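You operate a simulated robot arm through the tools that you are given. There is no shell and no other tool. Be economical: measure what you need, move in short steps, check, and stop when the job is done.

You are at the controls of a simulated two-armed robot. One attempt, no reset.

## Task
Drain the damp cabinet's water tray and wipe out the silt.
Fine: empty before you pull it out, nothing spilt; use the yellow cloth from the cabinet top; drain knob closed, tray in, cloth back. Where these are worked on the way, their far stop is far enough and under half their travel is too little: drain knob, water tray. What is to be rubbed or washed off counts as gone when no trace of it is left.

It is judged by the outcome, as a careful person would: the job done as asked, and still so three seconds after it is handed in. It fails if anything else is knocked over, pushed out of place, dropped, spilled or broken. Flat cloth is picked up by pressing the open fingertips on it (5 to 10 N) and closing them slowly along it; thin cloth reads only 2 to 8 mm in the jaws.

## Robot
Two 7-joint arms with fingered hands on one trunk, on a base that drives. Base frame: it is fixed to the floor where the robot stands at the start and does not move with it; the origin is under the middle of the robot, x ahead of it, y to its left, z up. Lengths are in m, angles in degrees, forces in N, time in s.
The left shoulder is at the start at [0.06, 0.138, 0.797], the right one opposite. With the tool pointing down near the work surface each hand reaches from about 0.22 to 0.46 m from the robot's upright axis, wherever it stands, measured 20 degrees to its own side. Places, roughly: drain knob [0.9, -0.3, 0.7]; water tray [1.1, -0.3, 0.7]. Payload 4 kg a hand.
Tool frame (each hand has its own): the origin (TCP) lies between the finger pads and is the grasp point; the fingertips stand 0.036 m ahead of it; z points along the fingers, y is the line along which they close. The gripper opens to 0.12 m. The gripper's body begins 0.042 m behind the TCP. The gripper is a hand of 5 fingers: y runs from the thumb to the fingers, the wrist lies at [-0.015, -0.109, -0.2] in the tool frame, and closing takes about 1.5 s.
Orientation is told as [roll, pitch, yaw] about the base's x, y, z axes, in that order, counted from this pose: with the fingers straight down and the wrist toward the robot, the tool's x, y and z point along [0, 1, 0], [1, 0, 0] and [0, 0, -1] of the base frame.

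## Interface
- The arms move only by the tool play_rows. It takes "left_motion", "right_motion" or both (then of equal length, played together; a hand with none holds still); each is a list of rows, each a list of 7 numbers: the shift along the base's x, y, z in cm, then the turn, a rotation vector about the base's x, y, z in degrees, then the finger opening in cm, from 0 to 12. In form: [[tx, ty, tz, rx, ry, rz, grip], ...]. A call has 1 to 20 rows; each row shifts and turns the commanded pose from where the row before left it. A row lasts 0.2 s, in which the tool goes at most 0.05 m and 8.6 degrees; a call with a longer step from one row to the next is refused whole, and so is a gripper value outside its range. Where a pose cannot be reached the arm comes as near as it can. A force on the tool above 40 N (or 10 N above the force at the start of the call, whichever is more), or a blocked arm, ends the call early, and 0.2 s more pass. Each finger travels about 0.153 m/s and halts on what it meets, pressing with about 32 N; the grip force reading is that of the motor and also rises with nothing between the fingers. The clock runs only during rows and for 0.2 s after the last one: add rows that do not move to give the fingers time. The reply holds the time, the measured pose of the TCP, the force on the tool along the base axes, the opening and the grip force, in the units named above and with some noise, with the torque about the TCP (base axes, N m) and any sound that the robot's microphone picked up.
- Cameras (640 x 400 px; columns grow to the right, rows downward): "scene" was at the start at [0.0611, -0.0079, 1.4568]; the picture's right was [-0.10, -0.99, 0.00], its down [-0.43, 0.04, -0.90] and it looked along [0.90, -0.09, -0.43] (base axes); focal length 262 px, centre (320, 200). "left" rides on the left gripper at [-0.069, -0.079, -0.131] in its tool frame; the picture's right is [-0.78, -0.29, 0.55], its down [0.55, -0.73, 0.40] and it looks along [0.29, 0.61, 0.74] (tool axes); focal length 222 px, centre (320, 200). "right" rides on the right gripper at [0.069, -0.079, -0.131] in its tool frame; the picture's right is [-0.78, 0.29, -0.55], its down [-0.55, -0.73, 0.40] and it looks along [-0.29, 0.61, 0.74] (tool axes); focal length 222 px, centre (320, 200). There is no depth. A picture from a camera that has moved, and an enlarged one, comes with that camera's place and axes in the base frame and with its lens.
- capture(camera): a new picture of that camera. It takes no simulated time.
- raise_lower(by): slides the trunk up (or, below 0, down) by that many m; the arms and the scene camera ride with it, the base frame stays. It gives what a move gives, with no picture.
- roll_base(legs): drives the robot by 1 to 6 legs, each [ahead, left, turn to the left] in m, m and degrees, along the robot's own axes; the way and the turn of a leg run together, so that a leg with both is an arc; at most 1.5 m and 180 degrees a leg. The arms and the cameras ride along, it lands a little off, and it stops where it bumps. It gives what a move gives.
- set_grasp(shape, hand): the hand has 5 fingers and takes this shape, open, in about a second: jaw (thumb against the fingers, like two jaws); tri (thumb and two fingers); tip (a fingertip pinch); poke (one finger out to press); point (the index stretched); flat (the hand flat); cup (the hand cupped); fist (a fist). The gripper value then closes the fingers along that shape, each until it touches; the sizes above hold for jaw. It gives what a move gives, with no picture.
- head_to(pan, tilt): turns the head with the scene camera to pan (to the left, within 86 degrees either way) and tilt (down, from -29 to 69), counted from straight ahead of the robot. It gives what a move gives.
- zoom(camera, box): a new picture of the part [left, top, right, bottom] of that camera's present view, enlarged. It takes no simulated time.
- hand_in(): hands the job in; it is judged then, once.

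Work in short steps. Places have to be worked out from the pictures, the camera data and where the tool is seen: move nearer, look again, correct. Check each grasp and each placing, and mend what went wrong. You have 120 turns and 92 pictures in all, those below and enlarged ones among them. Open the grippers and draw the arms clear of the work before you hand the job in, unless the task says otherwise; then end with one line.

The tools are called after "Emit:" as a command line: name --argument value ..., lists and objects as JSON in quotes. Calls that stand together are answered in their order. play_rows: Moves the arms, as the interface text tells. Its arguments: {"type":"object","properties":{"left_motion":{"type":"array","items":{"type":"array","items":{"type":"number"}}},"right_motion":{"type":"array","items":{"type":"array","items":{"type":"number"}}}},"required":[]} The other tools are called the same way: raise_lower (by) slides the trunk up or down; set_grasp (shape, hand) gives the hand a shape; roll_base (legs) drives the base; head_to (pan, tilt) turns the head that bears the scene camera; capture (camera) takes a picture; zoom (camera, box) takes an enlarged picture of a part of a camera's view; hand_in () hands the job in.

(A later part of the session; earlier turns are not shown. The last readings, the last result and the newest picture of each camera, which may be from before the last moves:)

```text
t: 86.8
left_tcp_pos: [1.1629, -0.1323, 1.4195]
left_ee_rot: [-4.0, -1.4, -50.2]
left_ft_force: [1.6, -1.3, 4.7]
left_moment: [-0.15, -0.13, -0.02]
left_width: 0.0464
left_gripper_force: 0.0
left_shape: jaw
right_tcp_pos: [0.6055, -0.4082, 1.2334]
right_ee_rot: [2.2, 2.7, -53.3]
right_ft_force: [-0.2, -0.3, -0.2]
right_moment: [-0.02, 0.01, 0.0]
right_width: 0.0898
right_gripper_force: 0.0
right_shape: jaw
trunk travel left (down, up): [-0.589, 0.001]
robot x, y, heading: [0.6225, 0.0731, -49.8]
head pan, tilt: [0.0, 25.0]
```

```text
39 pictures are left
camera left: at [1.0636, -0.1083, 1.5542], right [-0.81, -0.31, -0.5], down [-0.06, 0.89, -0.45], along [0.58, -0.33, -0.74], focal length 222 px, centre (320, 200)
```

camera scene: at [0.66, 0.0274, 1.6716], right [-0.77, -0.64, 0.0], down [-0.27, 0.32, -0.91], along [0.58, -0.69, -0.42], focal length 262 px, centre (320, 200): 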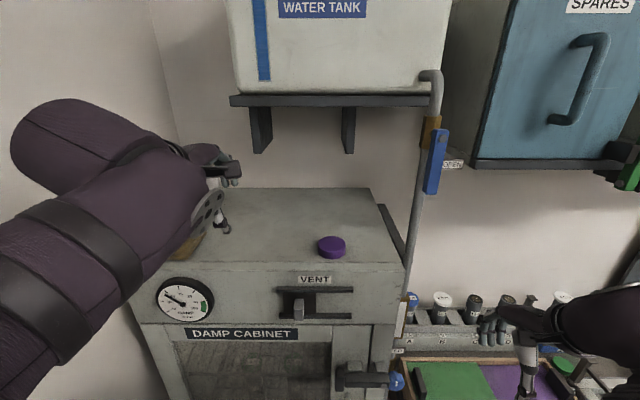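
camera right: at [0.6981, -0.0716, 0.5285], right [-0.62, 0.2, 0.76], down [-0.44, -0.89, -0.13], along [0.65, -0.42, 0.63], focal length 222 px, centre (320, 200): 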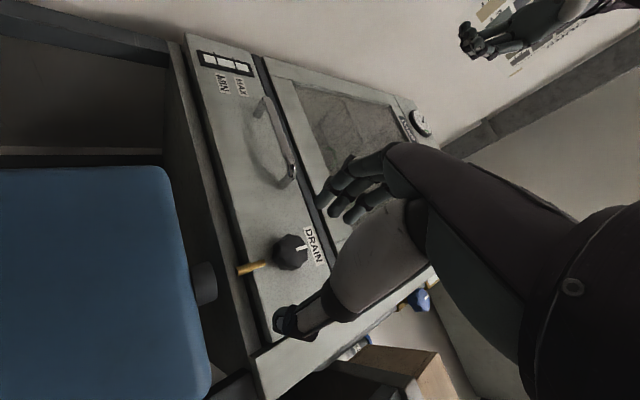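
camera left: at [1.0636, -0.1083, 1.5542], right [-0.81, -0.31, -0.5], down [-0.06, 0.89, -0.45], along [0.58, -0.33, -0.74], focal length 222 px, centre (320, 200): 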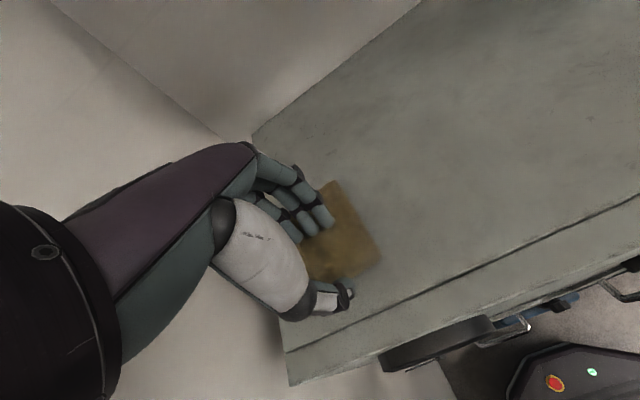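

The cloth starts to crease. I press slightly more and go on closing.

Emit:
play_rows --left_motion '[[0, 0, -0.06, 0, 0, 0, 4.0], [0, 0, 0, 0, 0, 0, 3.5], [0, 0, -0.04, 0, 0, 0, 3.0], [0, 0, 0, 0, 0, 0, 2.5], [0, 0, 0, 0, 0, 0, 2.0], [0, 0, 0, 0, 0, 0, 1.5], [0, 0, 0, 0, 0, 0, 1.0], [0, 0, 0, 0, 0, 0, 0.5], [0, 0, 0, 0, 0, 0, 0], [0, 0, 0, 0, 0, 0, 0]]'

Emit:
capture --camera "left"

```text
t: 89.0
left_tcp_pos: [1.1605, -0.1324, 1.4184]
left_ee_rot: [-4.0, -1.5, -50.1]
left_ft_force: [-0.3, 1.3, 6.4]
left_moment: [-0.03, 0.0, 0.06]
left_width: 0.0
left_gripper_force: 31.9
left_shape: jaw
right_tcp_pos: [0.6054, -0.4069, 1.2334]
right_ee_rot: [2.2, 2.7, -53.2]
right_ft_force: [0.6, 0.5, 0.0]
right_moment: [0.0, 0.01, -0.01]
right_width: 0.0899
right_gripper_force: 0.1
right_shape: jaw
trunk travel left (down, up): [-0.589, 0.001]
robot x, y, heading: [0.6224, 0.0739, -50.0]
head pan, tilt: [0.0, 25.0]
```

```text
38 pictures are left
camera left: at [1.0628, -0.1074, 1.5533], right [-0.81, -0.31, -0.5], down [-0.06, 0.89, -0.45], along [0.58, -0.33, -0.74], focal length 222 px, centre (320, 200)
```

left: 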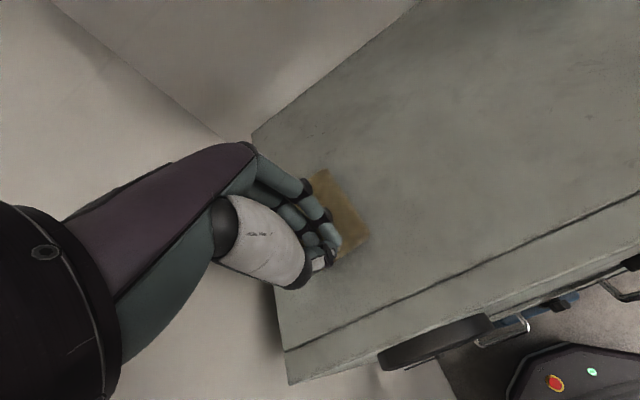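

Width reads 0: nothing caught, the thumb slid off the near edge. I lift, open, and look at where the cloth is.

Emit:
play_rows --left_motion '[[0, 0, 1.5, 0, 0, 0, 0], [-0.6, 0.8, 2, 0, 0, 0, 2], [-0.6, 0.8, 2, 0, 0, 0, 5], [-0.6, 0.8, 1, 0, 0, 0, 6], [0, 0, 0, 0, 0, 0, 6]]'

Emit:
capture --camera "left"

```text
t: 90.2
left_tcp_pos: [1.1437, -0.1098, 1.4838]
left_ee_rot: [-4.0, -1.3, -50.1]
left_ft_force: [-0.1, -0.3, -0.1]
left_moment: [0.0, 0.01, -0.01]
left_width: 0.0598
left_gripper_force: 0.0
left_shape: jaw
right_tcp_pos: [0.6051, -0.409, 1.2334]
right_ee_rot: [2.3, 2.8, -53.3]
right_ft_force: [0.3, 0.1, -0.2]
right_moment: [-0.02, 0.02, 0.0]
right_width: 0.0899
right_gripper_force: 0.0
right_shape: jaw
trunk travel left (down, up): [-0.589, 0.001]
robot x, y, heading: [0.6232, 0.0774, -49.9]
head pan, tilt: [0.0, 25.0]
```

```text
37 pictures are left
camera left: at [1.046, -0.0845, 1.6182], right [-0.81, -0.31, -0.5], down [-0.07, 0.89, -0.45], along [0.58, -0.33, -0.74], focal length 222 px, centre (320, 200)
```

left: 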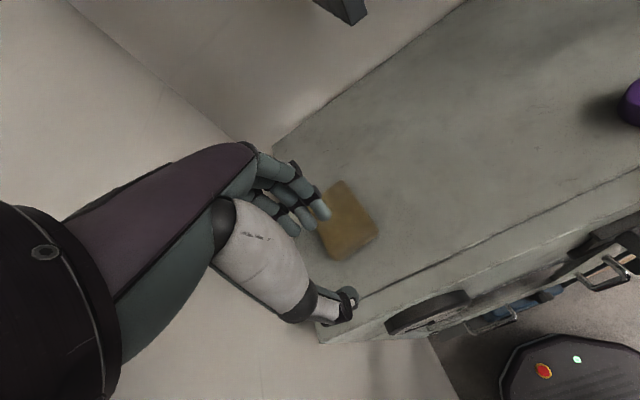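

The cloth got pushed about 4 cm back, its centre now near [1.188,−0.169]. I drive 4 cm ahead so the hand comes over it, then press with a narrower opening.

Emit:
roll_base --legs '[[0.04, 0, 0]]'

```text
t: 91.1
left_tcp_pos: [1.1714, -0.1409, 1.4823]
left_ee_rot: [-4.0, -1.2, -50.1]
left_ft_force: [1.0, 0.0, -0.4]
left_moment: [0.05, 0.06, 0.01]
left_width: 0.0596
left_gripper_force: 0.1
left_shape: jaw
right_tcp_pos: [0.6325, -0.4409, 1.2326]
right_ee_rot: [2.1, 2.9, -53.1]
right_ft_force: [1.0, 0.1, -0.9]
right_moment: [0.06, 0.02, 0.0]
right_width: 0.0897
right_gripper_force: 0.1
right_shape: jaw
trunk travel left (down, up): [-0.589, 0.001]
robot x, y, heading: [0.6422, 0.044, -49.8]
head pan, tilt: [0.0, 25.0]
```

I move over the cloth centre and lower to just above contact.

Emit:
play_rows --left_motion '[[0.85, -1.4, 0, 0, 0, 0, 6], [0.85, -1.4, 0, 0, 0, 0, 6], [0, 0, -1.8, 0, 0, 0, 6], [0, 0, -1.8, 0, 0, 0, 6], [0, 0, -1.6, 0, 0, 0, 6], [0, 0, 0, 0, 0, 0, 6], [0, 0, 0, 0, 0, 0, 6]]'

Emit:
play_rows --left_motion '[[0, 0, -0.3, 0, 0, 0, 6], [0, 0, -0.2, 0, 0, 0, 6], [0, 0, 0, 0, 0, 0, 6]]'

```text
t: 92.7
left_tcp_pos: [1.1866, -0.1677, 1.4319]
left_ee_rot: [-4.0, -1.3, -50.1]
left_ft_force: [0.1, -0.4, 0.4]
left_moment: [0.02, 0.0, 0.01]
left_width: 0.0598
left_gripper_force: 0.1
left_shape: jaw
right_tcp_pos: [0.6311, -0.4386, 1.2332]
right_ee_rot: [2.3, 2.8, -53.2]
right_ft_force: [0.7, -0.4, -0.4]
right_moment: [0.02, 0.0, 0.0]
right_width: 0.09
right_gripper_force: 0.0
right_shape: jaw
trunk travel left (down, up): [-0.589, 0.001]
robot x, y, heading: [0.6463, 0.0423, -49.8]
head pan, tilt: [0.0, 25.0]
```

```text
t: 93.5
left_tcp_pos: [1.1876, -0.1693, 1.427]
left_ee_rot: [-4.0, -1.3, -50.1]
left_ft_force: [0.0, 0.0, 0.5]
left_moment: [0.03, 0.02, 0.02]
left_width: 0.0596
left_gripper_force: 0.0
left_shape: jaw
right_tcp_pos: [0.6314, -0.4372, 1.2331]
right_ee_rot: [2.3, 2.7, -53.2]
right_ft_force: [-0.4, -1.0, -0.8]
right_moment: [-0.02, 0.01, 0.0]
right_width: 0.0896
right_gripper_force: 0.0
right_shape: jaw
trunk travel left (down, up): [-0.589, 0.001]
robot x, y, heading: [0.6472, 0.0458, -50.0]
head pan, tilt: [0.0, 25.0]
```

Emit:
play_rows --left_motion '[[0, 0, -0.3, 0, 0, 0, 6], [0, 0, -0.2, 0, 0, 0, 6], [0, 0, 0, 0, 0, 0, 6]]'

Emit:
play_rows --left_motion '[[0, 0, -0.25, 0, 0, 0, 6], [0, 0, 0, 0, 0, 0, 6]]'

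Emit:
zoom --camera "left" --box '[240, 130, 432, 250]'

```text
t: 94.3
left_tcp_pos: [1.1881, -0.1681, 1.4219]
left_ee_rot: [-4.1, -1.3, -50.1]
left_ft_force: [-0.3, 0.9, 0.2]
left_moment: [0.0, 0.01, 0.0]
left_width: 0.0599
left_gripper_force: 0.0
left_shape: jaw
right_tcp_pos: [0.6323, -0.438, 1.232]
right_ee_rot: [2.2, 2.6, -53.2]
right_ft_force: [-0.6, -0.3, -0.3]
right_moment: [0.01, 0.01, 0.0]
right_width: 0.0898
right_gripper_force: 0.0
right_shape: jaw
trunk travel left (down, up): [-0.589, 0.001]
robot x, y, heading: [0.6475, 0.0442, -49.9]
head pan, tilt: [0.0, 25.0]
```

```text
t: 94.9
left_tcp_pos: [1.1877, -0.1677, 1.4203]
left_ee_rot: [-4.0, -1.4, -50.1]
left_ft_force: [1.1, -0.4, 4.1]
left_moment: [-0.06, -0.04, 0.02]
left_width: 0.0602
left_gripper_force: 0.0
left_shape: jaw
right_tcp_pos: [0.6323, -0.4382, 1.2327]
right_ee_rot: [2.3, 2.7, -53.1]
right_ft_force: [-0.9, 0.0, -0.2]
right_moment: [0.03, 0.01, 0.01]
right_width: 0.0898
right_gripper_force: 0.1
right_shape: jaw
trunk travel left (down, up): [-0.589, 0.001]
robot x, y, heading: [0.6459, 0.046, -49.9]
head pan, tilt: [0.0, 25.0]
```

```text
3.33 times, centred on (336, 190) of left
camera zoom: at [1.0886, -0.1425, 1.5544], right [-0.81, -0.31, -0.5], down [-0.06, 0.89, -0.45], along [0.58, -0.33, -0.74], focal length 740 px, centre (267, 233)
```

zoom: 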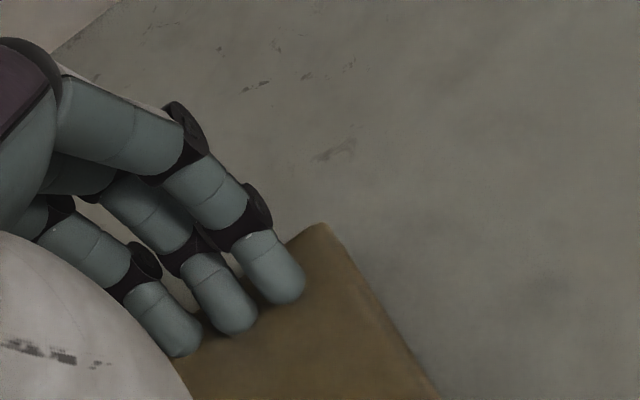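

Balanced contact at 4 N, well inside the cloth. I press to ~8 N and close slowly.

Emit:
play_rows --left_motion '[[0, 0, -0.08, 0, 0, 0, 6], [0, 0, 0, 0, 0, 0, 5.7], [0, 0, 0, 0, 0, 0, 5.4], [0, 0, 0, 0, 0, 0, 5.1], [0, 0, 0, 0, 0, 0, 4.8], [0, 0, 0, 0, 0, 0, 4.5]]'

Emit:
play_rows --left_motion '[[0, 0, 0, 0, 0, 0, 4.2], [0, 0, 0, 0, 0, 0, 3.9], [0, 0, 0, 0, 0, 0, 3.6], [0, 0, 0, 0, 0, 0, 3.3], [0, 0, 0, 0, 0, 0, 3.0]]'

Emit:
capture --camera "left"

```text
t: 96.3
left_tcp_pos: [1.1869, -0.1674, 1.4178]
left_ee_rot: [-4.0, -1.2, -50.2]
left_ft_force: [-2.8, 2.2, 8.7]
left_moment: [0.1, 0.17, 0.02]
left_width: 0.0141
left_gripper_force: 27.1
left_shape: jaw
right_tcp_pos: [0.6312, -0.4381, 1.2334]
right_ee_rot: [2.3, 2.8, -53.1]
right_ft_force: [-0.7, 0.3, 0.1]
right_moment: [-0.02, 0.0, 0.0]
right_width: 0.0896
right_gripper_force: 0.0
right_shape: jaw
trunk travel left (down, up): [-0.589, 0.001]
robot x, y, heading: [0.6459, 0.0404, -50.3]
head pan, tilt: [0.0, 25.0]
```

```text
t: 97.5
left_tcp_pos: [1.1884, -0.1687, 1.42]
left_ee_rot: [-3.9, -1.5, -50.1]
left_ft_force: [2.1, -2.4, 9.3]
left_moment: [-0.19, -0.3, 0.01]
left_width: 0.0316
left_gripper_force: 0.1
left_shape: jaw
right_tcp_pos: [0.6299, -0.4387, 1.2344]
right_ee_rot: [2.3, 2.6, -53.2]
right_ft_force: [0.6, 0.4, -0.2]
right_moment: [0.0, 0.04, 0.0]
right_width: 0.0899
right_gripper_force: 0.2
right_shape: jaw
trunk travel left (down, up): [-0.589, 0.001]
robot x, y, heading: [0.6456, 0.0445, -49.8]
head pan, tilt: [0.0, 25.0]
```

```text
35 pictures are left
camera left: at [1.0887, -0.1427, 1.5536], right [-0.81, -0.31, -0.5], down [-0.06, 0.89, -0.45], along [0.58, -0.33, -0.74], focal length 222 px, centre (320, 200)
```

left: 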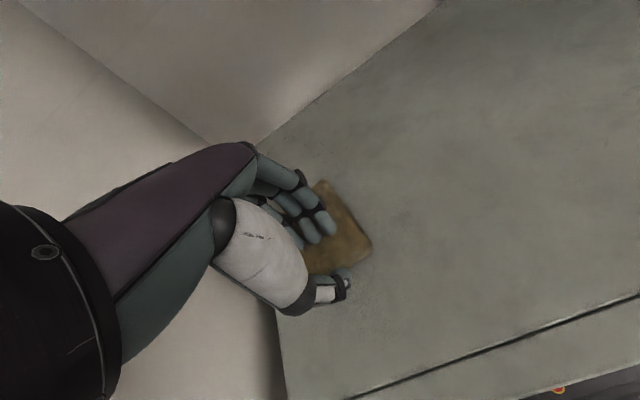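

In the first step the jaw ran to 1.4 cm with 27 N of grip, apparently catching the cloth, and my next command loosened it. I close fully again.

Emit:
play_rows --left_motion '[[0, 0, 0, 0, 0, 0, 2.6], [0, 0, 0, 0, 0, 0, 2.2], [0, 0, 0, 0, 0, 0, 1.8], [0, 0, 0, 0, 0, 0, 1.4], [0, 0, 0, 0, 0, 0, 1.0], [0, 0, 0, 0, 0, 0, 0.6], [0, 0, 0, 0, 0, 0, 0.2], [0, 0, 0, 0, 0, 0, 0], [0, 0, 0, 0, 0, 0, 0]]'

Emit:
capture --camera "left"

```text
t: 99.5
left_tcp_pos: [1.1869, -0.1671, 1.4176]
left_ee_rot: [-4.0, -1.3, -50.2]
left_ft_force: [-0.9, 0.1, 5.6]
left_moment: [-0.02, 0.05, -0.01]
left_width: 0.0002
left_gripper_force: 31.4
left_shape: jaw
right_tcp_pos: [0.6325, -0.4386, 1.2329]
right_ee_rot: [2.2, 2.7, -53.1]
right_ft_force: [0.1, 1.1, 0.1]
right_moment: [0.01, 0.04, 0.03]
right_width: 0.0897
right_gripper_force: 0.0
right_shape: jaw
trunk travel left (down, up): [-0.589, 0.001]
robot x, y, heading: [0.6439, 0.0457, -50.0]
head pan, tilt: [0.0, 25.0]
```

```text
34 pictures are left
camera left: at [1.0887, -0.1427, 1.5528], right [-0.81, -0.31, -0.5], down [-0.07, 0.89, -0.45], along [0.58, -0.33, -0.74], focal length 222 px, centre (320, 200)
```

left: 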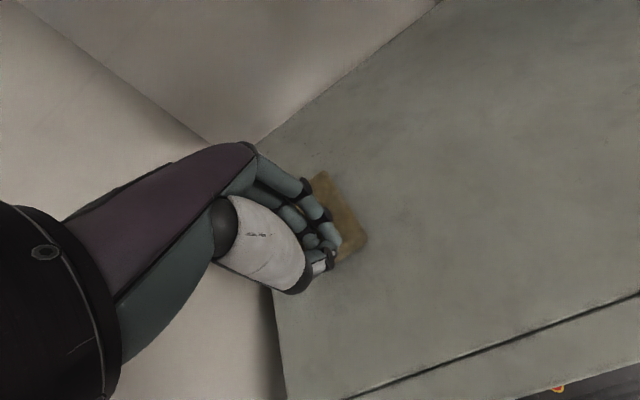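

Empty again; the catch happens at the snap, so next time I'll keep it closed then. I lift, open to 6 cm, and move to the cloth's new centre near [1.224,−0.20].

Emit:
play_rows --left_motion '[[0, 0, 1.5, 0, 0, 0, 0], [0, 0, 1.5, 0, 0, 0, 2], [0, 0, 0, 0, 0, 0, 5], [1.23, -1.1, 0, 0, 0, 0, 6], [1.23, -1.1, 0, 0, 0, 0, 6], [1.23, -1.1, 0, 0, 0, 0, 6], [0, 0, -1, 0, 0, 0, 6], [0, 0, -1, 0, 0, 0, 6], [0, 0, 0, 0, 0, 0, 6]]'

Emit:
capture --camera "left"

```text
t: 101.5
left_tcp_pos: [1.2257, -0.2015, 1.429]
left_ee_rot: [-4.0, -1.3, -50.1]
left_ft_force: [0.6, -0.1, -0.3]
left_moment: [0.01, 0.02, 0.02]
left_width: 0.06
left_gripper_force: 0.1
left_shape: jaw
right_tcp_pos: [0.6308, -0.4374, 1.2331]
right_ee_rot: [2.1, 2.7, -53.2]
right_ft_force: [0.4, 0.1, 0.0]
right_moment: [0.04, -0.01, -0.01]
right_width: 0.0901
right_gripper_force: 0.1
right_shape: jaw
trunk travel left (down, up): [-0.589, 0.001]
robot x, y, heading: [0.646, 0.0394, -49.7]
head pan, tilt: [0.0, 25.0]
```

```text
33 pictures are left
camera left: at [1.1264, -0.1763, 1.5633], right [-0.81, -0.31, -0.5], down [-0.07, 0.89, -0.45], along [0.58, -0.33, -0.74], focal length 222 px, centre (320, 200)
```

left: 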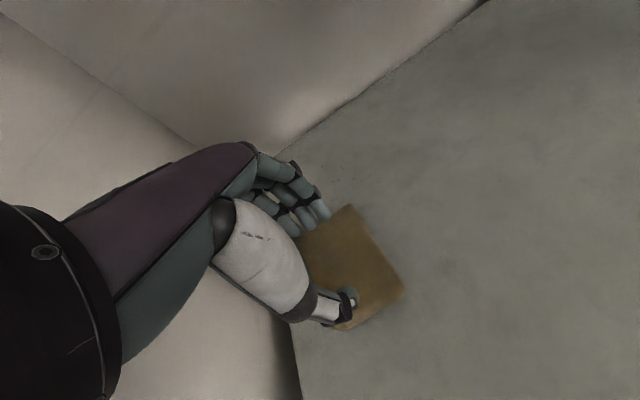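

Thumb and fingers are both over the cloth. I creep to contact (TCP z≈1.420).

Emit:
play_rows --left_motion '[[0, 0, -0.4, 0, 0, 0, 6], [0, 0, -0.3, 0, 0, 0, 6], [0, 0, 0, 0, 0, 0, 6]]'

Emit:
play_rows --left_motion '[[0, 0, -0.2, 0, 0, 0, 6], [0, 0, 0, 0, 0, 0, 6]]'

```text
t: 102.3
left_tcp_pos: [1.2241, -0.2004, 1.4211]
left_ee_rot: [-3.9, -1.4, -50.2]
left_ft_force: [-0.6, 0.4, 1.9]
left_moment: [0.05, 0.04, -0.01]
left_width: 0.0597
left_gripper_force: 0.1
left_shape: jaw
right_tcp_pos: [0.6314, -0.4389, 1.2335]
right_ee_rot: [2.2, 2.7, -53.2]
right_ft_force: [-0.2, 0.0, -0.8]
right_moment: [0.0, 0.0, 0.0]
right_width: 0.0899
right_gripper_force: 0.0
right_shape: jaw
trunk travel left (down, up): [-0.589, 0.001]
robot x, y, heading: [0.644, 0.0447, -50.2]
head pan, tilt: [0.0, 25.0]
```

```text
t: 102.9
left_tcp_pos: [1.2238, -0.2003, 1.4212]
left_ee_rot: [-4.0, -1.6, -50.1]
left_ft_force: [1.2, 0.0, 11.8]
left_moment: [0.37, 0.24, 0.02]
left_width: 0.06
left_gripper_force: 0.0
left_shape: jaw
right_tcp_pos: [0.6311, -0.4384, 1.2321]
right_ee_rot: [2.3, 2.7, -53.3]
right_ft_force: [0.3, -0.6, -0.8]
right_moment: [0.03, -0.02, -0.03]
right_width: 0.0897
right_gripper_force: 0.0
right_shape: jaw
trunk travel left (down, up): [-0.589, 0.001]
robot x, y, heading: [0.6477, 0.0429, -50.0]
head pan, tilt: [0.0, 25.0]
```

Thumb-heavy; I tilt 0.8° to balance and close 0.3 cm per row, watching for the snap.

Emit:
play_rows --left_motion '[[0, 0, 0, 0.6, 0.5, 0, 6], [0, 0, 0, 0, 0, 0, 6], [0, 0, 0, 0, 0, 0, 5.7], [0, 0, 0, 0, 0, 0, 5.4], [0, 0, 0, 0, 0, 0, 5.1], [0, 0, 0, 0, 0, 0, 4.8], [0, 0, 0, 0, 0, 0, 4.5]]'

```text
t: 104.5
left_tcp_pos: [1.2229, -0.2001, 1.4186]
left_ee_rot: [-4.0, -0.5, -50.2]
left_ft_force: [-2.8, 3.0, 12.0]
left_moment: [0.17, 0.21, 0.04]
left_width: 0.0173
left_gripper_force: 19.4
left_shape: jaw
right_tcp_pos: [0.6303, -0.4373, 1.2334]
right_ee_rot: [2.3, 2.7, -53.2]
right_ft_force: [0.2, -0.2, 0.9]
right_moment: [-0.01, -0.01, 0.01]
right_width: 0.0899
right_gripper_force: 0.0
right_shape: jaw
trunk travel left (down, up): [-0.589, 0.001]
robot x, y, heading: [0.6476, 0.0423, -49.8]
head pan, tilt: [0.0, 25.0]
```

It snapped to 1.7 cm again with 19 N of grip. This time I command fully closed, hold, then lift a little and check.

Emit:
play_rows --left_motion '[[0, 0, 0, 0, 0, 0, 1.0], [0, 0, 0, 0, 0, 0, 0], [0, 0, 0, 0, 0, 0, 0], [0, 0, 0.5, 0, 0, 0, 0], [0, 0, 1, 0, 0, 0, 0], [0, 0, 1, 0, 0, 0, 0], [0, 0, 0, 0, 0, 0, 0]]'

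Emit:
capture --camera "left"

```text
t: 106.1
left_tcp_pos: [1.2245, -0.201, 1.4444]
left_ee_rot: [-4.0, -0.5, -50.2]
left_ft_force: [-0.4, -0.5, 0.0]
left_moment: [0.01, -0.01, 0.01]
left_width: 0.0009
left_gripper_force: 31.9
left_shape: jaw
right_tcp_pos: [0.6315, -0.4379, 1.2325]
right_ee_rot: [2.3, 2.8, -53.2]
right_ft_force: [0.6, 0.5, 0.3]
right_moment: [0.0, -0.02, 0.0]
right_width: 0.0898
right_gripper_force: 0.1
right_shape: jaw
trunk travel left (down, up): [-0.589, 0.001]
robot x, y, heading: [0.6459, 0.0455, -49.8]
head pan, tilt: [0.0, 25.0]
```

```text
32 pictures are left
camera left: at [1.1267, -0.1773, 1.5803], right [-0.81, -0.31, -0.49], down [-0.07, 0.89, -0.44], along [0.58, -0.33, -0.75], focal length 222 px, centre (320, 200)
```

left: 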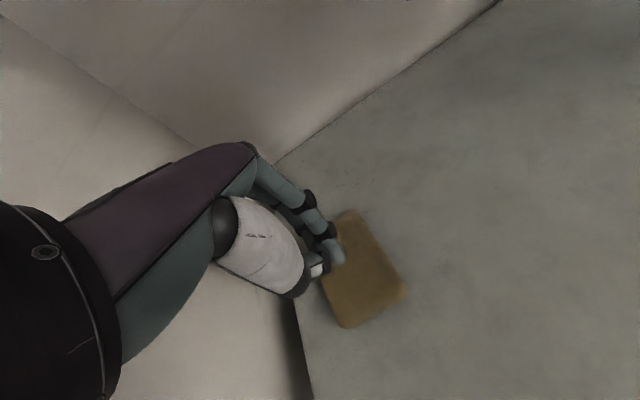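

The cloth stayed put; pressing only slides over it. The stack is about 6×9.5 cm and 2 cm thick, so I'll straddle it lengthwise with the jaw wide open and squeeze it. The hand is already centred.

Emit:
play_rows --left_motion '[[0, 0, 1.5, 0, 0, 0, 0], [0, 0, 0, 0, 0, 3, 4], [0, 0, 0, 0, 0, 3, 8], [0, 0, 0, 0, 0, 0, 12], [0, 0, 0, 0, 0, 0, 12], [0, 0, -1.5, 0, 0, 0, 12], [0, 0, -1, 0, 0, 0, 12], [0, 0, 0, 0, 0, 0, 12]]'

Emit:
capture --camera "left"

```text
t: 107.9
left_tcp_pos: [1.2241, -0.201, 1.4353]
left_ee_rot: [-4.0, -0.4, -44.1]
left_ft_force: [0.3, 0.2, 0.6]
left_moment: [0.0, 0.01, 0.0]
left_width: 0.1195
left_gripper_force: 0.1
left_shape: jaw
right_tcp_pos: [0.6326, -0.4386, 1.2334]
right_ee_rot: [2.1, 2.7, -53.1]
right_ft_force: [0.1, -0.3, -0.3]
right_moment: [0.02, -0.03, 0.01]
right_width: 0.09
right_gripper_force: 0.0
right_shape: jaw
trunk travel left (down, up): [-0.589, 0.001]
robot x, y, heading: [0.6432, 0.0419, -49.7]
head pan, tilt: [0.0, 25.0]
```

```text
31 pictures are left
camera left: at [1.1249, -0.1881, 1.5702], right [-0.78, -0.39, -0.49], down [-0.16, 0.88, -0.44], along [0.61, -0.26, -0.75], focal length 222 px, centre (320, 200)
```

left: 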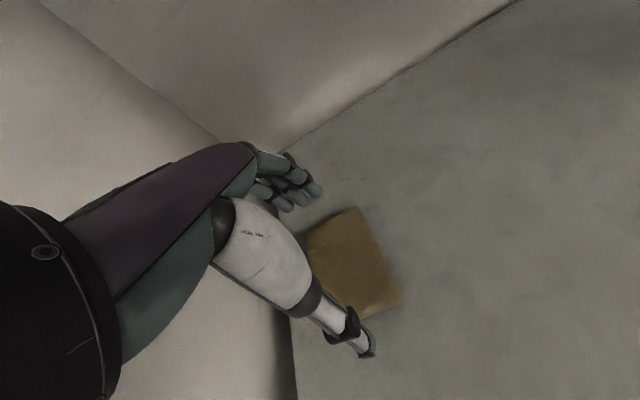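

The jaws straddle the cloth. I shift 1 cm to centre it and lower the tips beside it.

Emit:
play_rows --left_motion '[[-1.1, -0.1, 0, 0, 0, 0, 12], [0, 0, -1, 0, 0, 0, 12], [0, 0, -1, 0, 0, 0, 12], [0, 0, -0.6, 0, 0, 0, 12], [0, 0, 0, 0, 0, 0, 12]]'

Emit:
play_rows --left_motion '[[0, 0, -0.4, 0, 0, 0, 12], [0, 0, 0, 0, 0, 0, 12]]'

```text
t: 109.1
left_tcp_pos: [1.2138, -0.2012, 1.4096]
left_ee_rot: [-4.0, -0.5, -44.1]
left_ft_force: [-0.9, 0.1, 0.1]
left_moment: [-0.02, 0.0, 0.02]
left_width: 0.1196
left_gripper_force: 0.0
left_shape: jaw
right_tcp_pos: [0.6319, -0.4387, 1.2336]
right_ee_rot: [2.2, 2.8, -53.2]
right_ft_force: [-0.5, -0.2, 0.0]
right_moment: [0.04, -0.01, -0.02]
right_width: 0.0898
right_gripper_force: 0.0
right_shape: jaw
trunk travel left (down, up): [-0.589, 0.001]
robot x, y, heading: [0.6462, 0.046, -49.9]
head pan, tilt: [0.0, 25.0]
```

```text
t: 109.7
left_tcp_pos: [1.2136, -0.2029, 1.4045]
left_ee_rot: [-4.1, -0.5, -44.1]
left_ft_force: [-0.3, -0.3, -0.3]
left_moment: [0.03, 0.02, 0.02]
left_width: 0.1195
left_gripper_force: 0.1
left_shape: jaw
right_tcp_pos: [0.6308, -0.439, 1.2327]
right_ee_rot: [2.2, 2.7, -53.3]
right_ft_force: [-0.4, 0.4, -0.2]
right_moment: [0.01, 0.0, -0.01]
right_width: 0.0895
right_gripper_force: 0.1
right_shape: jaw
trunk travel left (down, up): [-0.589, 0.001]
robot x, y, heading: [0.646, 0.0466, -49.8]
head pan, tilt: [0.0, 25.0]
```

No contact yet; the tips are beside the stack. I lower 2 mm more and close slowly to squeeze.

Emit:
play_rows --left_motion '[[0, 0, -0.2, 0, 0, 0, 12], [0, 0, 0, 0, 0, 0, 11], [0, 0, 0, 0, 0, 0, 10], [0, 0, 0, 0, 0, 0, 9], [0, 0, 0, 0, 0, 0, 8], [0, 0, 0, 0, 0, 0, 7], [0, 0, 0, 0, 0, 0, 6], [0, 0, 0, 0, 0, 0, 6]]'

Emit:
capture --camera "left"

```text
t: 111.5
left_tcp_pos: [1.2126, -0.2022, 1.4027]
left_ee_rot: [-4.0, -0.6, -44.0]
left_ft_force: [0.4, 0.3, -0.4]
left_moment: [0.01, 0.01, -0.01]
left_width: 0.0953
left_gripper_force: 32.0
left_shape: jaw
right_tcp_pos: [0.6307, -0.4391, 1.2324]
right_ee_rot: [2.2, 2.7, -53.2]
right_ft_force: [0.1, 0.3, 0.8]
right_moment: [0.01, 0.01, 0.0]
right_width: 0.0898
right_gripper_force: 0.1
right_shape: jaw
trunk travel left (down, up): [-0.589, 0.001]
robot x, y, heading: [0.6473, 0.0425, -50.0]
head pan, tilt: [0.0, 25.0]
```

```text
30 pictures are left
camera left: at [1.1139, -0.1888, 1.5381], right [-0.78, -0.39, -0.49], down [-0.16, 0.88, -0.44], along [0.61, -0.26, -0.75], focal length 222 px, centre (320, 200)
```

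left: 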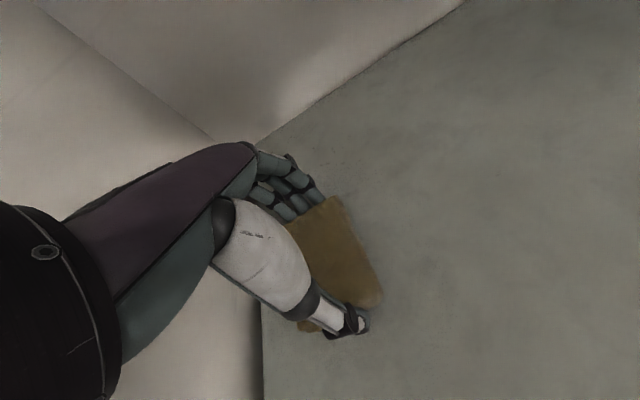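

The jaws hold the stack at 9.5 cm with 32 N. I keep closing and lift.

Emit:
play_rows --left_motion '[[0, 0, 0, 0, 0, 0, 5], [0, 0, 1, 0, 0, 0, 5], [0, 0, 1.5, 0, 0, 0, 5], [0, 0, 2, 0, 0, 0, 5], [-0.6, 0.8, 2, 0, 0, 0, 5], [-1.2, 1.5, 1, 0, 0, 0, 5], [-1.2, 1.5, 0, 0, 0, 0, 5], [0, 0, 0, 0, 0, 0, 5]]'

Emit:
capture --camera "left"

```text
t: 113.3
left_tcp_pos: [1.1845, -0.1657, 1.4766]
left_ee_rot: [-4.1, -0.5, -44.0]
left_ft_force: [0.0, -0.9, -1.1]
left_moment: [0.0, 0.03, 0.0]
left_width: 0.0957
left_gripper_force: 31.7
left_shape: jaw
right_tcp_pos: [0.6318, -0.4389, 1.2322]
right_ee_rot: [2.2, 2.8, -53.3]
right_ft_force: [0.8, 0.5, -1.2]
right_moment: [-0.01, -0.03, 0.0]
right_width: 0.0897
right_gripper_force: 0.0
right_shape: jaw
trunk travel left (down, up): [-0.589, 0.001]
robot x, y, heading: [0.6452, 0.0436, -50.1]
head pan, tilt: [0.0, 25.0]
```

```text
29 pictures are left
camera left: at [1.0848, -0.1524, 1.6124], right [-0.78, -0.39, -0.49], down [-0.16, 0.88, -0.44], along [0.61, -0.26, -0.75], focal length 222 px, centre (320, 200)
```

left: 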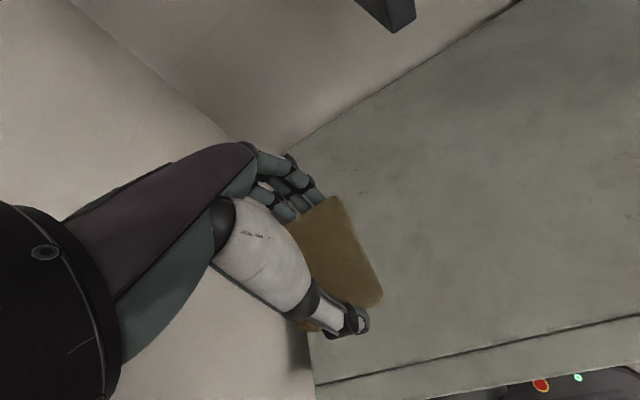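

The cloth is held. I back the base away 0.30 m so the right hand can work at the tray handle.

Emit:
roll_base --legs '[[-0.3, 0.02, 0]]'

```text
t: 115.4
left_tcp_pos: [1.0018, 0.083, 1.4783]
left_ee_rot: [-4.0, -0.6, -44.2]
left_ft_force: [-0.5, 1.5, -0.3]
left_moment: [-0.01, 0.02, -0.03]
left_width: 0.0956
left_gripper_force: 32.0
left_shape: jaw
right_tcp_pos: [0.4502, -0.1907, 1.2331]
right_ee_rot: [2.2, 2.7, -53.2]
right_ft_force: [-0.3, 0.1, -0.2]
right_moment: [-0.02, 0.01, 0.01]
right_width: 0.09
right_gripper_force: 0.0
right_shape: jaw
trunk travel left (down, up): [-0.589, 0.001]
robot x, y, heading: [0.4668, 0.2926, -49.8]
head pan, tilt: [0.0, 25.0]
```

I lower the trunk 0.5 m in two steps, then pitch the right hand forward toward the handle.

Emit:
raise_lower --by -0.4

Emit:
raise_lower --by -0.1

Emit:
play_rows --right_motion '[[3.16, 0.8, 0, 0, 0, 0, 7], [3.16, 0.8, 0, 0, 0, 0, 7], [3.16, 0.8, 0, -5.73, -4.84, 0, 7], [3.16, 0.8, 0, -5.73, -4.84, 0, 7], [3.16, 0.8, 0, -5.73, -4.84, 0, 7], [3.16, 0.8, 0, -5.73, -4.84, 0, 7], [3.16, 0.8, 0, -5.73, -4.84, 0, 7], [3.16, 0.8, 0, -5.73, -4.84, 0, 7], [3.16, 0.8, 0, -5.73, -4.84, 0, 7], [3.16, 0.8, 0, -5.73, -4.84, 0, 7], [3.16, 0.8, 0, -5.73, -4.84, 0, 7], [3.16, 0.8, 0, -5.73, -4.84, 0, 7], [3.16, 0.8, 0, -5.73, -4.84, 0, 7], [3.16, 0.8, 0, -5.73, -4.84, 0, 7], [0, 0, 0, 0, 0, 0, 7]]'

Emit:
capture --camera "scene"

```text
t: 119.2
left_tcp_pos: [1.0029, 0.0813, 1.0767]
left_ee_rot: [-4.1, -0.6, -44.1]
left_ft_force: [0.8, 0.4, 0.8]
left_moment: [-0.02, -0.01, 0.01]
left_width: 0.0956
left_gripper_force: 32.0
left_shape: jaw
right_tcp_pos: [0.4502, -0.1912, 0.8326]
right_ee_rot: [2.2, 2.8, -53.2]
right_ft_force: [0.3, -0.2, 1.0]
right_moment: [0.01, -0.01, 0.0]
right_width: 0.0899
right_gripper_force: 0.0
right_shape: jaw
trunk travel left (down, up): [-0.189, 0.401]
robot x, y, heading: [0.4676, 0.2876, -49.9]
head pan, tilt: [0.0, 25.0]
```

```text
t: 120.5
left_tcp_pos: [1.003, 0.0825, 0.9773]
left_ee_rot: [-4.0, -0.5, -44.1]
left_ft_force: [0.0, -0.1, 0.2]
left_moment: [-0.03, 0.02, -0.01]
left_width: 0.0955
left_gripper_force: 32.1
left_shape: jaw
right_tcp_pos: [0.4494, -0.192, 0.7328]
right_ee_rot: [2.2, 2.8, -53.2]
right_ft_force: [0.1, 0.3, 0.8]
right_moment: [0.03, 0.02, 0.01]
right_width: 0.09
right_gripper_force: 0.1
right_shape: jaw
trunk travel left (down, up): [-0.089, 0.501]
robot x, y, heading: [0.4626, 0.2897, -50.1]
head pan, tilt: [0.0, 25.0]
```

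```text
t: 121.4
left_tcp_pos: [1.0024, 0.0834, 0.976]
left_ee_rot: [-4.1, -0.4, -44.1]
left_ft_force: [0.7, 0.3, -0.3]
left_moment: [-0.02, 0.06, 0.0]
left_width: 0.0956
left_gripper_force: 32.2
left_shape: jaw
right_tcp_pos: [0.4899, -0.2076, 0.7007]
right_ee_rot: [4.8, -0.5, -64.7]
right_ft_force: [0.6, -1.3, -0.8]
right_moment: [0.01, 0.02, 0.0]
right_width: 0.0698
right_gripper_force: 0.1
right_shape: jaw
trunk travel left (down, up): [-0.089, 0.501]
robot x, y, heading: [0.4696, 0.2895, -49.8]
head pan, tilt: [0.0, 25.0]
stopped in row 4 (right hand): the arm was blocked; the commanded pose is now the measured one
```

```text
28 pictures are left
camera scene: at [0.5046, 0.2443, 1.1716], right [-0.76, -0.64, 0.0], down [-0.27, 0.32, -0.91], along [0.58, -0.69, -0.42], focal length 262 px, centre (320, 200)
```

scene: 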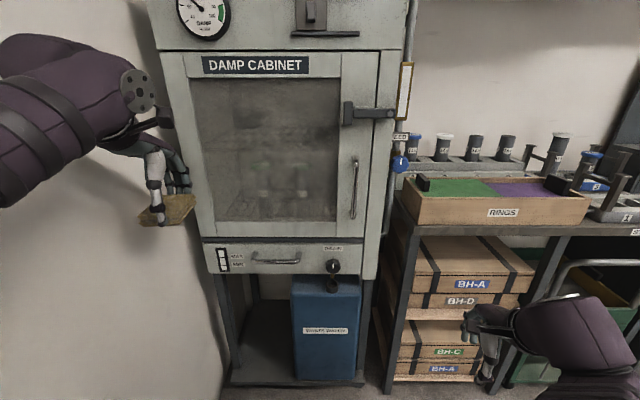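

The right arm jammed near a joint limit. I extend it ahead first, as in its starting pose, straighten its yaw, then pitch.

Emit:
play_rows --right_motion '[[1.5, -2.3, 0.6, 0, 0, 2.5, 7], [1.5, -2.3, 0.6, 0, 0, 2.5, 7], [1.5, -2.3, 0.6, 0, 0, 2.5, 7], [1.5, -2.3, 0.6, 0, 0, 2.5, 7], [1.5, -2.3, 0.6, 0, 0, 2.5, 7], [1.5, -2.3, 0, 0, 0, 2.5, 7], [0, 0, 0, 0, 0, 0, 7]]'

Emit:
play_rows --right_motion '[[2.0, 1.0, 0, -5.73, -4.84, 0, 7], [2.0, 1.0, 0, -5.73, -4.84, 0, 7], [2.0, 1.0, 0, -5.73, -4.84, 0, 7], [2.0, 1.0, 0, -5.73, -4.84, 0, 7], [2.0, 1.0, 0, -5.73, -4.84, 0, 7], [2.0, 1.0, 0, -5.73, -4.84, 0, 7], [2.0, 1.0, 0, -5.73, -4.84, 0, 7], [2.0, 1.0, 0, -5.73, -4.84, 0, 7], [2.0, 1.0, 0, -5.73, -4.84, 0, 7], [2.0, 1.0, 0, -5.73, -4.84, 0, 7], [2.0, 1.0, 0, -5.73, -4.84, 0, 7], [2.0, 1.0, 0, -5.73, -4.84, 0, 7], [0, 0, 0, 0, 0, 0, 7]]'

```text
t: 123.0
left_tcp_pos: [1.002, 0.0813, 0.9764]
left_ee_rot: [-4.0, -0.6, -44.1]
left_ft_force: [-0.2, 0.2, 0.2]
left_moment: [0.0, 0.05, -0.03]
left_width: 0.0955
left_gripper_force: 32.4
left_shape: jaw
right_tcp_pos: [0.5801, -0.347, 0.7311]
right_ee_rot: [4.5, -0.6, -49.6]
right_ft_force: [-0.7, -0.6, 0.3]
right_moment: [-0.01, -0.02, 0.01]
right_width: 0.0701
right_gripper_force: 0.2
right_shape: jaw
trunk travel left (down, up): [-0.089, 0.501]
robot x, y, heading: [0.4666, 0.2904, -50.0]
head pan, tilt: [0.0, 25.0]
```

```text
t: 125.8
left_tcp_pos: [1.003, 0.0816, 0.9764]
left_ee_rot: [-4.0, -0.5, -44.1]
left_ft_force: [0.3, -0.2, -1.3]
left_moment: [0.01, 0.04, 0.02]
left_width: 0.0955
left_gripper_force: 32.2
left_shape: jaw
right_tcp_pos: [0.8163, -0.2277, 0.731]
right_ee_rot: [-163.6, -89.2, 118.2]
right_ft_force: [0.1, 0.4, -0.5]
right_moment: [-0.01, 0.0, -0.02]
right_width: 0.0703
right_gripper_force: 0.1
right_shape: jaw
right hand out of reach, approached as far as the arm can: row 3
trunk travel left (down, up): [-0.089, 0.501]
robot x, y, heading: [0.4679, 0.2937, -50.1]
head pan, tilt: [0.0, 25.0]
```

The right hand is now level and forward near the knob. I shift it left to face the handle's right half at z≈0.69 and look.

Emit:
play_rows --right_motion '[[-2.2, 2.6, 0, 0, 0, 0, 7], [2.1, 2.2, -0.8, 0, 0, 0, 7], [2.4, 2.0, -0.8, 0, 0, 0, 7], [2.4, 2.0, -0.8, 0, 0, 0, 7], [2.5, 2.0, -0.9, 0, 0, 0, 7], [2.5, 1.9, -1.0, 0, 0, 0, 7], [0, 0, 0, 0, 0, 0, 7]]'

Emit:
zoom --camera "scene" --box '[200, 230, 360, 330]'

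Emit:
capture --camera "right"

```text
t: 127.4
left_tcp_pos: [1.0029, 0.082, 0.976]
left_ee_rot: [-4.0, -0.4, -44.2]
left_ft_force: [0.6, -1.3, -0.5]
left_moment: [0.02, -0.02, 0.01]
left_width: 0.0953
left_gripper_force: 32.2
left_shape: jaw
right_tcp_pos: [0.9149, -0.1019, 0.6889]
right_ee_rot: [-160.4, -89.3, 115.1]
right_ft_force: [-0.1, 0.4, -0.2]
right_moment: [0.02, 0.0, -0.01]
right_width: 0.0704
right_gripper_force: 0.0
right_shape: jaw
trunk travel left (down, up): [-0.089, 0.501]
robot x, y, heading: [0.4634, 0.2895, -50.0]
head pan, tilt: [0.0, 25.0]
```

```text
4.00 times, centred on (280, 280) of scene
camera zoom: at [0.5046, 0.2443, 1.1716], right [-0.76, -0.64, 0.0], down [-0.27, 0.32, -0.91], along [0.58, -0.69, -0.42], focal length 1050 px, centre (480, -120)
```

zoom: 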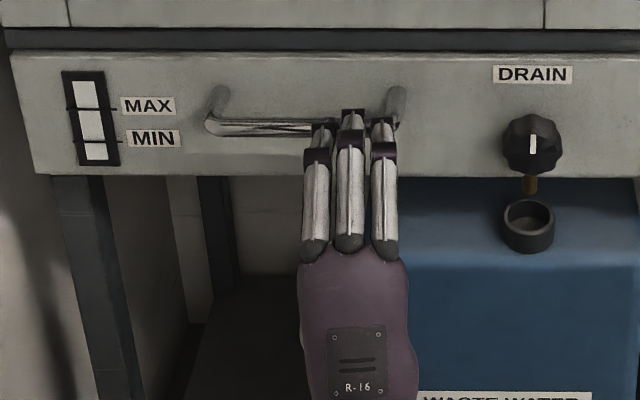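

```text
26 pictures are left
camera right: at [0.8717, 0.0383, 0.6088], right [-0.94, -0.16, 0.29], down [-0.11, -0.68, -0.73], along [0.31, -0.72, 0.62], focal length 222 px, centre (320, 200)
```

right: 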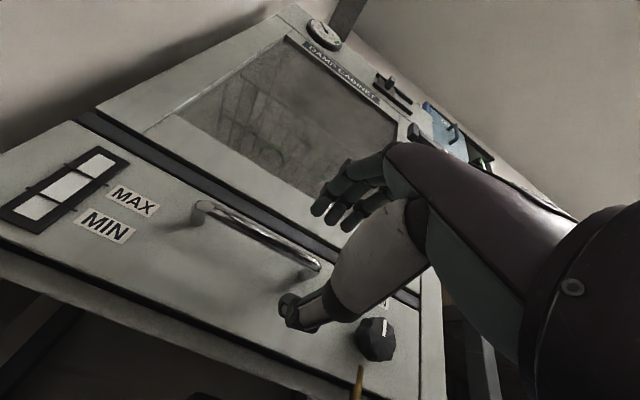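

The hand faces the handle's right half; the bar is at d≈0.75, z≈0.70. I rise 1 cm, advance 7.5 cm, and close on the bar.

Emit:
play_rows --right_motion '[[0, 0, 1, 0, 0, 0, 7], [1.2, -1.43, 0, 0, 0, 0, 7], [1.2, -1.43, 0, 0, 0, 0, 7], [1.2, -1.43, 0, 0, 0, 0, 7], [1.2, -1.43, 0, 0, 0, 0, 7], [0, 0, 0, 0, 0, 0, 7], [0, 0, 0, 0, 0, 0, 4], [0, 0, 0, 0, 0, 0, 2], [0, 0, 0, 0, 0, 0, 1], [0, 0, 0, 0, 0, 0, 0.5], [0, 0, 0, 0, 0, 0, 0.5]]'

Emit:
zoom --camera "scene" --box '[200, 230, 360, 330]'

```text
t: 129.8
left_tcp_pos: [1.0017, 0.0837, 0.979]
left_ee_rot: [-4.0, -0.7, -44.1]
left_ft_force: [-1.6, -0.4, 0.0]
left_moment: [0.04, -0.02, 0.03]
left_width: 0.0955
left_gripper_force: 32.2
left_shape: jaw
right_tcp_pos: [0.9588, -0.157, 0.7021]
right_ee_rot: [-169.7, -89.0, 124.5]
right_ft_force: [-14.4, 15.1, 16.2]
right_moment: [-1.04, -0.69, -0.2]
right_width: 0.0105
right_gripper_force: 0.2
right_shape: jaw
trunk travel left (down, up): [-0.089, 0.501]
robot x, y, heading: [0.4634, 0.2912, -49.9]
head pan, tilt: [0.0, 25.0]
```

```text
4.00 times, centred on (280, 280) of scene
camera zoom: at [0.5027, 0.2463, 1.1718], right [-0.76, -0.64, 0.0], down [-0.27, 0.32, -0.91], along [0.58, -0.69, -0.42], focal length 1050 px, centre (480, -120)
```

zoom: 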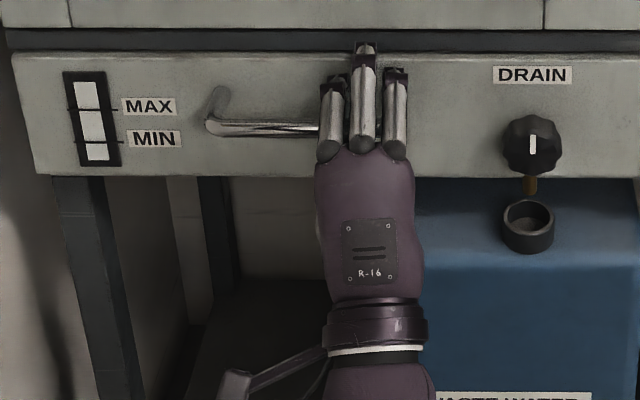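

Fingers read 1.05 cm, about the bar's thickness. I close fully and try a small pull.

Emit:
play_rows --right_motion '[[0, 0, 0, 0, 0, 0, 0], [0, 0, 0, 0, 0, 0, 0], [-0.64, 0.77, 0, 0, 0, 0, 0], [-0.64, 0.77, 0, 0, 0, 0, 0], [-0.64, 0.77, 0, 0, 0, 0, 0], [-0.64, 0.77, 0, 0, 0, 0, 0], [0, 0, 0, 0, 0, 0, 0]]'

Emit:
zoom --camera "scene" --box '[200, 230, 360, 330]'

```text
t: 131.4
left_tcp_pos: [1.0033, 0.081, 0.9762]
left_ee_rot: [-4.0, -0.5, -44.0]
left_ft_force: [-0.3, -0.1, -0.5]
left_moment: [0.0, 0.01, -0.01]
left_width: 0.0957
left_gripper_force: 32.2
left_shape: jaw
right_tcp_pos: [0.9367, -0.1283, 0.6982]
right_ee_rot: [-153.2, -89.5, 107.9]
right_ft_force: [1.4, 0.0, -9.6]
right_moment: [-0.33, -0.29, -0.11]
right_width: 0.0117
right_gripper_force: 31.5
right_shape: jaw
trunk travel left (down, up): [-0.089, 0.501]
robot x, y, heading: [0.4647, 0.2934, -50.0]
head pan, tilt: [0.0, 25.0]
```

```text
4.00 times, centred on (280, 280) of scene
camera zoom: at [0.5051, 0.2439, 1.1714], right [-0.76, -0.64, 0.0], down [-0.27, 0.32, -0.91], along [0.58, -0.69, -0.42], focal length 1050 px, centre (480, -120)
```

zoom: 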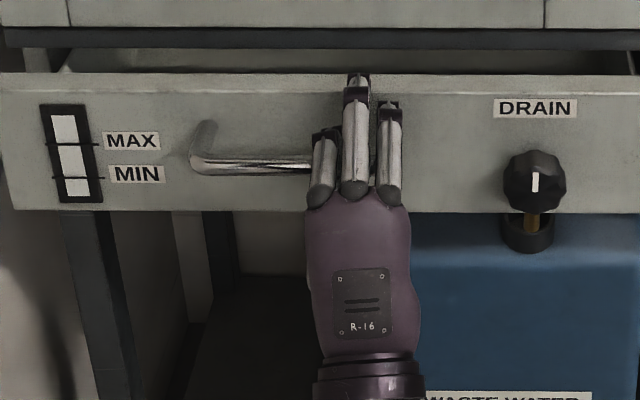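

The tray slides out. I pull on by driving the base backward.

Emit:
roll_base --legs '[[-0.2, 0, 0]]'

Emit:
capture --camera "scene"

```text
t: 133.0
left_tcp_pos: [0.8751, 0.2367, 0.9759]
left_ee_rot: [-4.0, -0.3, -44.0]
left_ft_force: [1.0, 0.2, -1.1]
left_moment: [0.0, 0.01, 0.03]
left_width: 0.0957
left_gripper_force: 31.7
left_shape: jaw
right_tcp_pos: [0.8093, 0.027, 0.6982]
right_ee_rot: [-152.0, -89.5, 106.9]
right_ft_force: [8.3, -8.6, -14.3]
right_moment: [-0.08, -0.07, 0.06]
right_width: 0.0081
right_gripper_force: 32.0
right_shape: jaw
trunk travel left (down, up): [-0.089, 0.501]
robot x, y, heading: [0.3353, 0.4421, -49.5]
head pan, tilt: [0.0, 25.0]
```

```text
23 pictures are left
camera scene: at [0.376, 0.3972, 1.1714], right [-0.76, -0.65, 0.0], down [-0.27, 0.32, -0.91], along [0.59, -0.69, -0.42], focal length 262 px, centre (320, 200)
```

scene: 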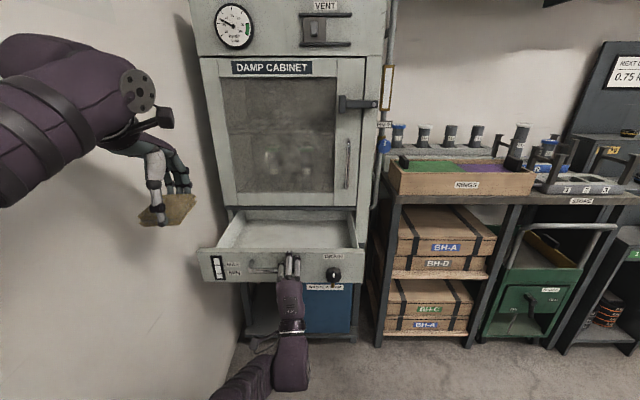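

Tray is out about 0.23 m. I pull up to 0.08 m more to find the stop.

Emit:
roll_base --legs '[[-0.08, 0, 0]]'

Emit:
zoom --camera "scene" --box '[180, 180, 400, 318]'

```text
t: 133.8
left_tcp_pos: [0.8697, 0.2432, 0.9749]
left_ee_rot: [-4.1, -0.3, -43.9]
left_ft_force: [-0.8, 0.3, 0.2]
left_moment: [0.01, 0.0, 0.0]
left_width: 0.0953
left_gripper_force: 32.3
left_shape: jaw
right_tcp_pos: [0.8043, 0.0293, 0.6948]
right_ee_rot: [-55.5, -89.5, 10.4]
right_ft_force: [17.2, -14.2, -3.2]
right_moment: [-0.02, -0.01, 0.03]
right_width: 0.0064
right_gripper_force: 31.9
right_shape: jaw
trunk travel left (down, up): [-0.089, 0.501]
robot x, y, heading: [0.3286, 0.4523, -49.8]
head pan, tilt: [0.0, 25.0]
stopped in leg 1: the force on the tool passed its limit at 62 N (the readings are from after the stop); the commanded pose is now the measured one
```

```text
2.90 times, centred on (290, 249) of scene
camera zoom: at [0.371, 0.4037, 1.1715], right [-0.76, -0.65, 0.0], down [-0.27, 0.32, -0.91], along [0.59, -0.69, -0.42], focal length 761 px, centre (407, 58)
```

zoom: 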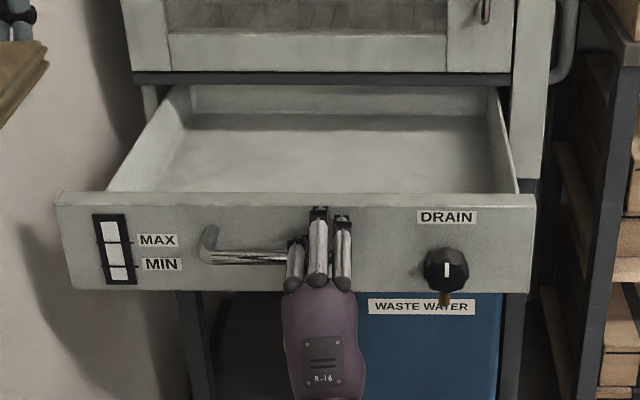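

The tray is at its far stop. I release the handle, withdraw the right hand back and to the right, and raise the trunk to look into the tray.

Emit:
play_rows --right_motion '[[0, 0, 0, 0, 0, 0, 3], [0, 0, 0, 0, 0, 0, 7], [0, 0, 0, 0, 0, 0, 7], [-1.9, 2.3, 0, 0, 0, 0, 7], [-1.9, 2.3, 0, 0, 0, 0, 7], [-1.9, 2.3, 0, 0, 0, 0, 7], [-2.3, -1.9, 0, 0, 0, 0, 7], [-2.3, -1.9, 0, 0, 0, 0, 7], [-2.3, -1.9, 0, 0, 0, 0, 7], [-2.3, -1.9, 0, 0, 0, 0, 7], [-2.3, -1.9, 0, 0, 0, 0, 7], [-2.3, -1.9, 0, 0, 0, 0, 7], [-2.3, -1.9, 0, 0, 0, 0, 7], [-2.3, -1.9, 0, 0, 0, 0, 7], [0, 0, 0, 0, 0, 0, 7]]'

Emit:
raise_lower --by 0.3

Emit:
head_to --pan 5 --tilt 42

Emit:
capture --camera "scene"

```text
t: 137.0
left_tcp_pos: [0.868, 0.2442, 0.977]
left_ee_rot: [-4.2, -0.4, -43.9]
left_ft_force: [-0.1, -0.9, 0.1]
left_moment: [0.02, 0.01, 0.02]
left_width: 0.0957
left_gripper_force: 32.2
left_shape: jaw
right_tcp_pos: [0.5612, -0.0521, 0.6979]
right_ee_rot: [-79.7, -89.6, 34.5]
right_ft_force: [-1.4, -0.8, -0.6]
right_moment: [-0.01, 0.02, 0.01]
right_width: 0.0694
right_gripper_force: 0.1
right_shape: jaw
trunk travel left (down, up): [-0.089, 0.501]
robot x, y, heading: [0.3281, 0.4503, -49.7]
head pan, tilt: [0.0, 25.0]
```

```text
t: 140.0
left_tcp_pos: [0.8679, 0.2432, 1.2753]
left_ee_rot: [-4.2, -0.4, -44.1]
left_ft_force: [-0.2, 0.1, -0.6]
left_moment: [-0.02, 0.02, -0.05]
left_width: 0.0954
left_gripper_force: 32.1
left_shape: jaw
right_tcp_pos: [0.5622, -0.052, 0.9976]
right_ee_rot: [-78.3, -89.6, 33.2]
right_ft_force: [-0.2, 0.4, 1.2]
right_moment: [0.0, -0.01, -0.01]
right_width: 0.0698
right_gripper_force: 0.1
right_shape: jaw
trunk travel left (down, up): [-0.389, 0.201]
robot x, y, heading: [0.3282, 0.4517, -49.8]
head pan, tilt: [0.0, 25.0]
```

```text
t: 140.8
left_tcp_pos: [0.8684, 0.2439, 1.277]
left_ee_rot: [-4.0, -0.5, -44.0]
left_ft_force: [-0.4, 0.7, -0.2]
left_moment: [-0.01, 0.01, 0.01]
left_width: 0.0952
left_gripper_force: 31.9
left_shape: jaw
right_tcp_pos: [0.562, -0.0519, 0.9969]
right_ee_rot: [-78.7, -89.5, 33.5]
right_ft_force: [-0.5, 0.5, -0.4]
right_moment: [0.01, -0.01, 0.0]
right_width: 0.0698
right_gripper_force: 0.0
right_shape: jaw
trunk travel left (down, up): [-0.389, 0.201]
robot x, y, heading: [0.3317, 0.4485, -49.7]
head pan, tilt: [5.0, 42.0]
```

```text
21 pictures are left
camera scene: at [0.3693, 0.4163, 1.4454], right [-0.7, -0.71, 0.0], down [-0.47, 0.47, -0.74], along [0.53, -0.52, -0.67], focal length 262 px, centre (320, 200)
```

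scene: 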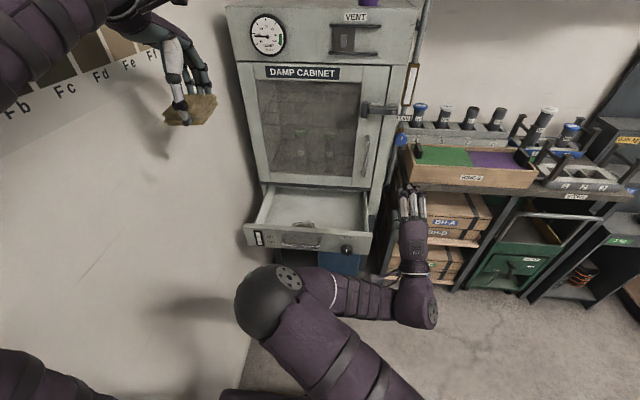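

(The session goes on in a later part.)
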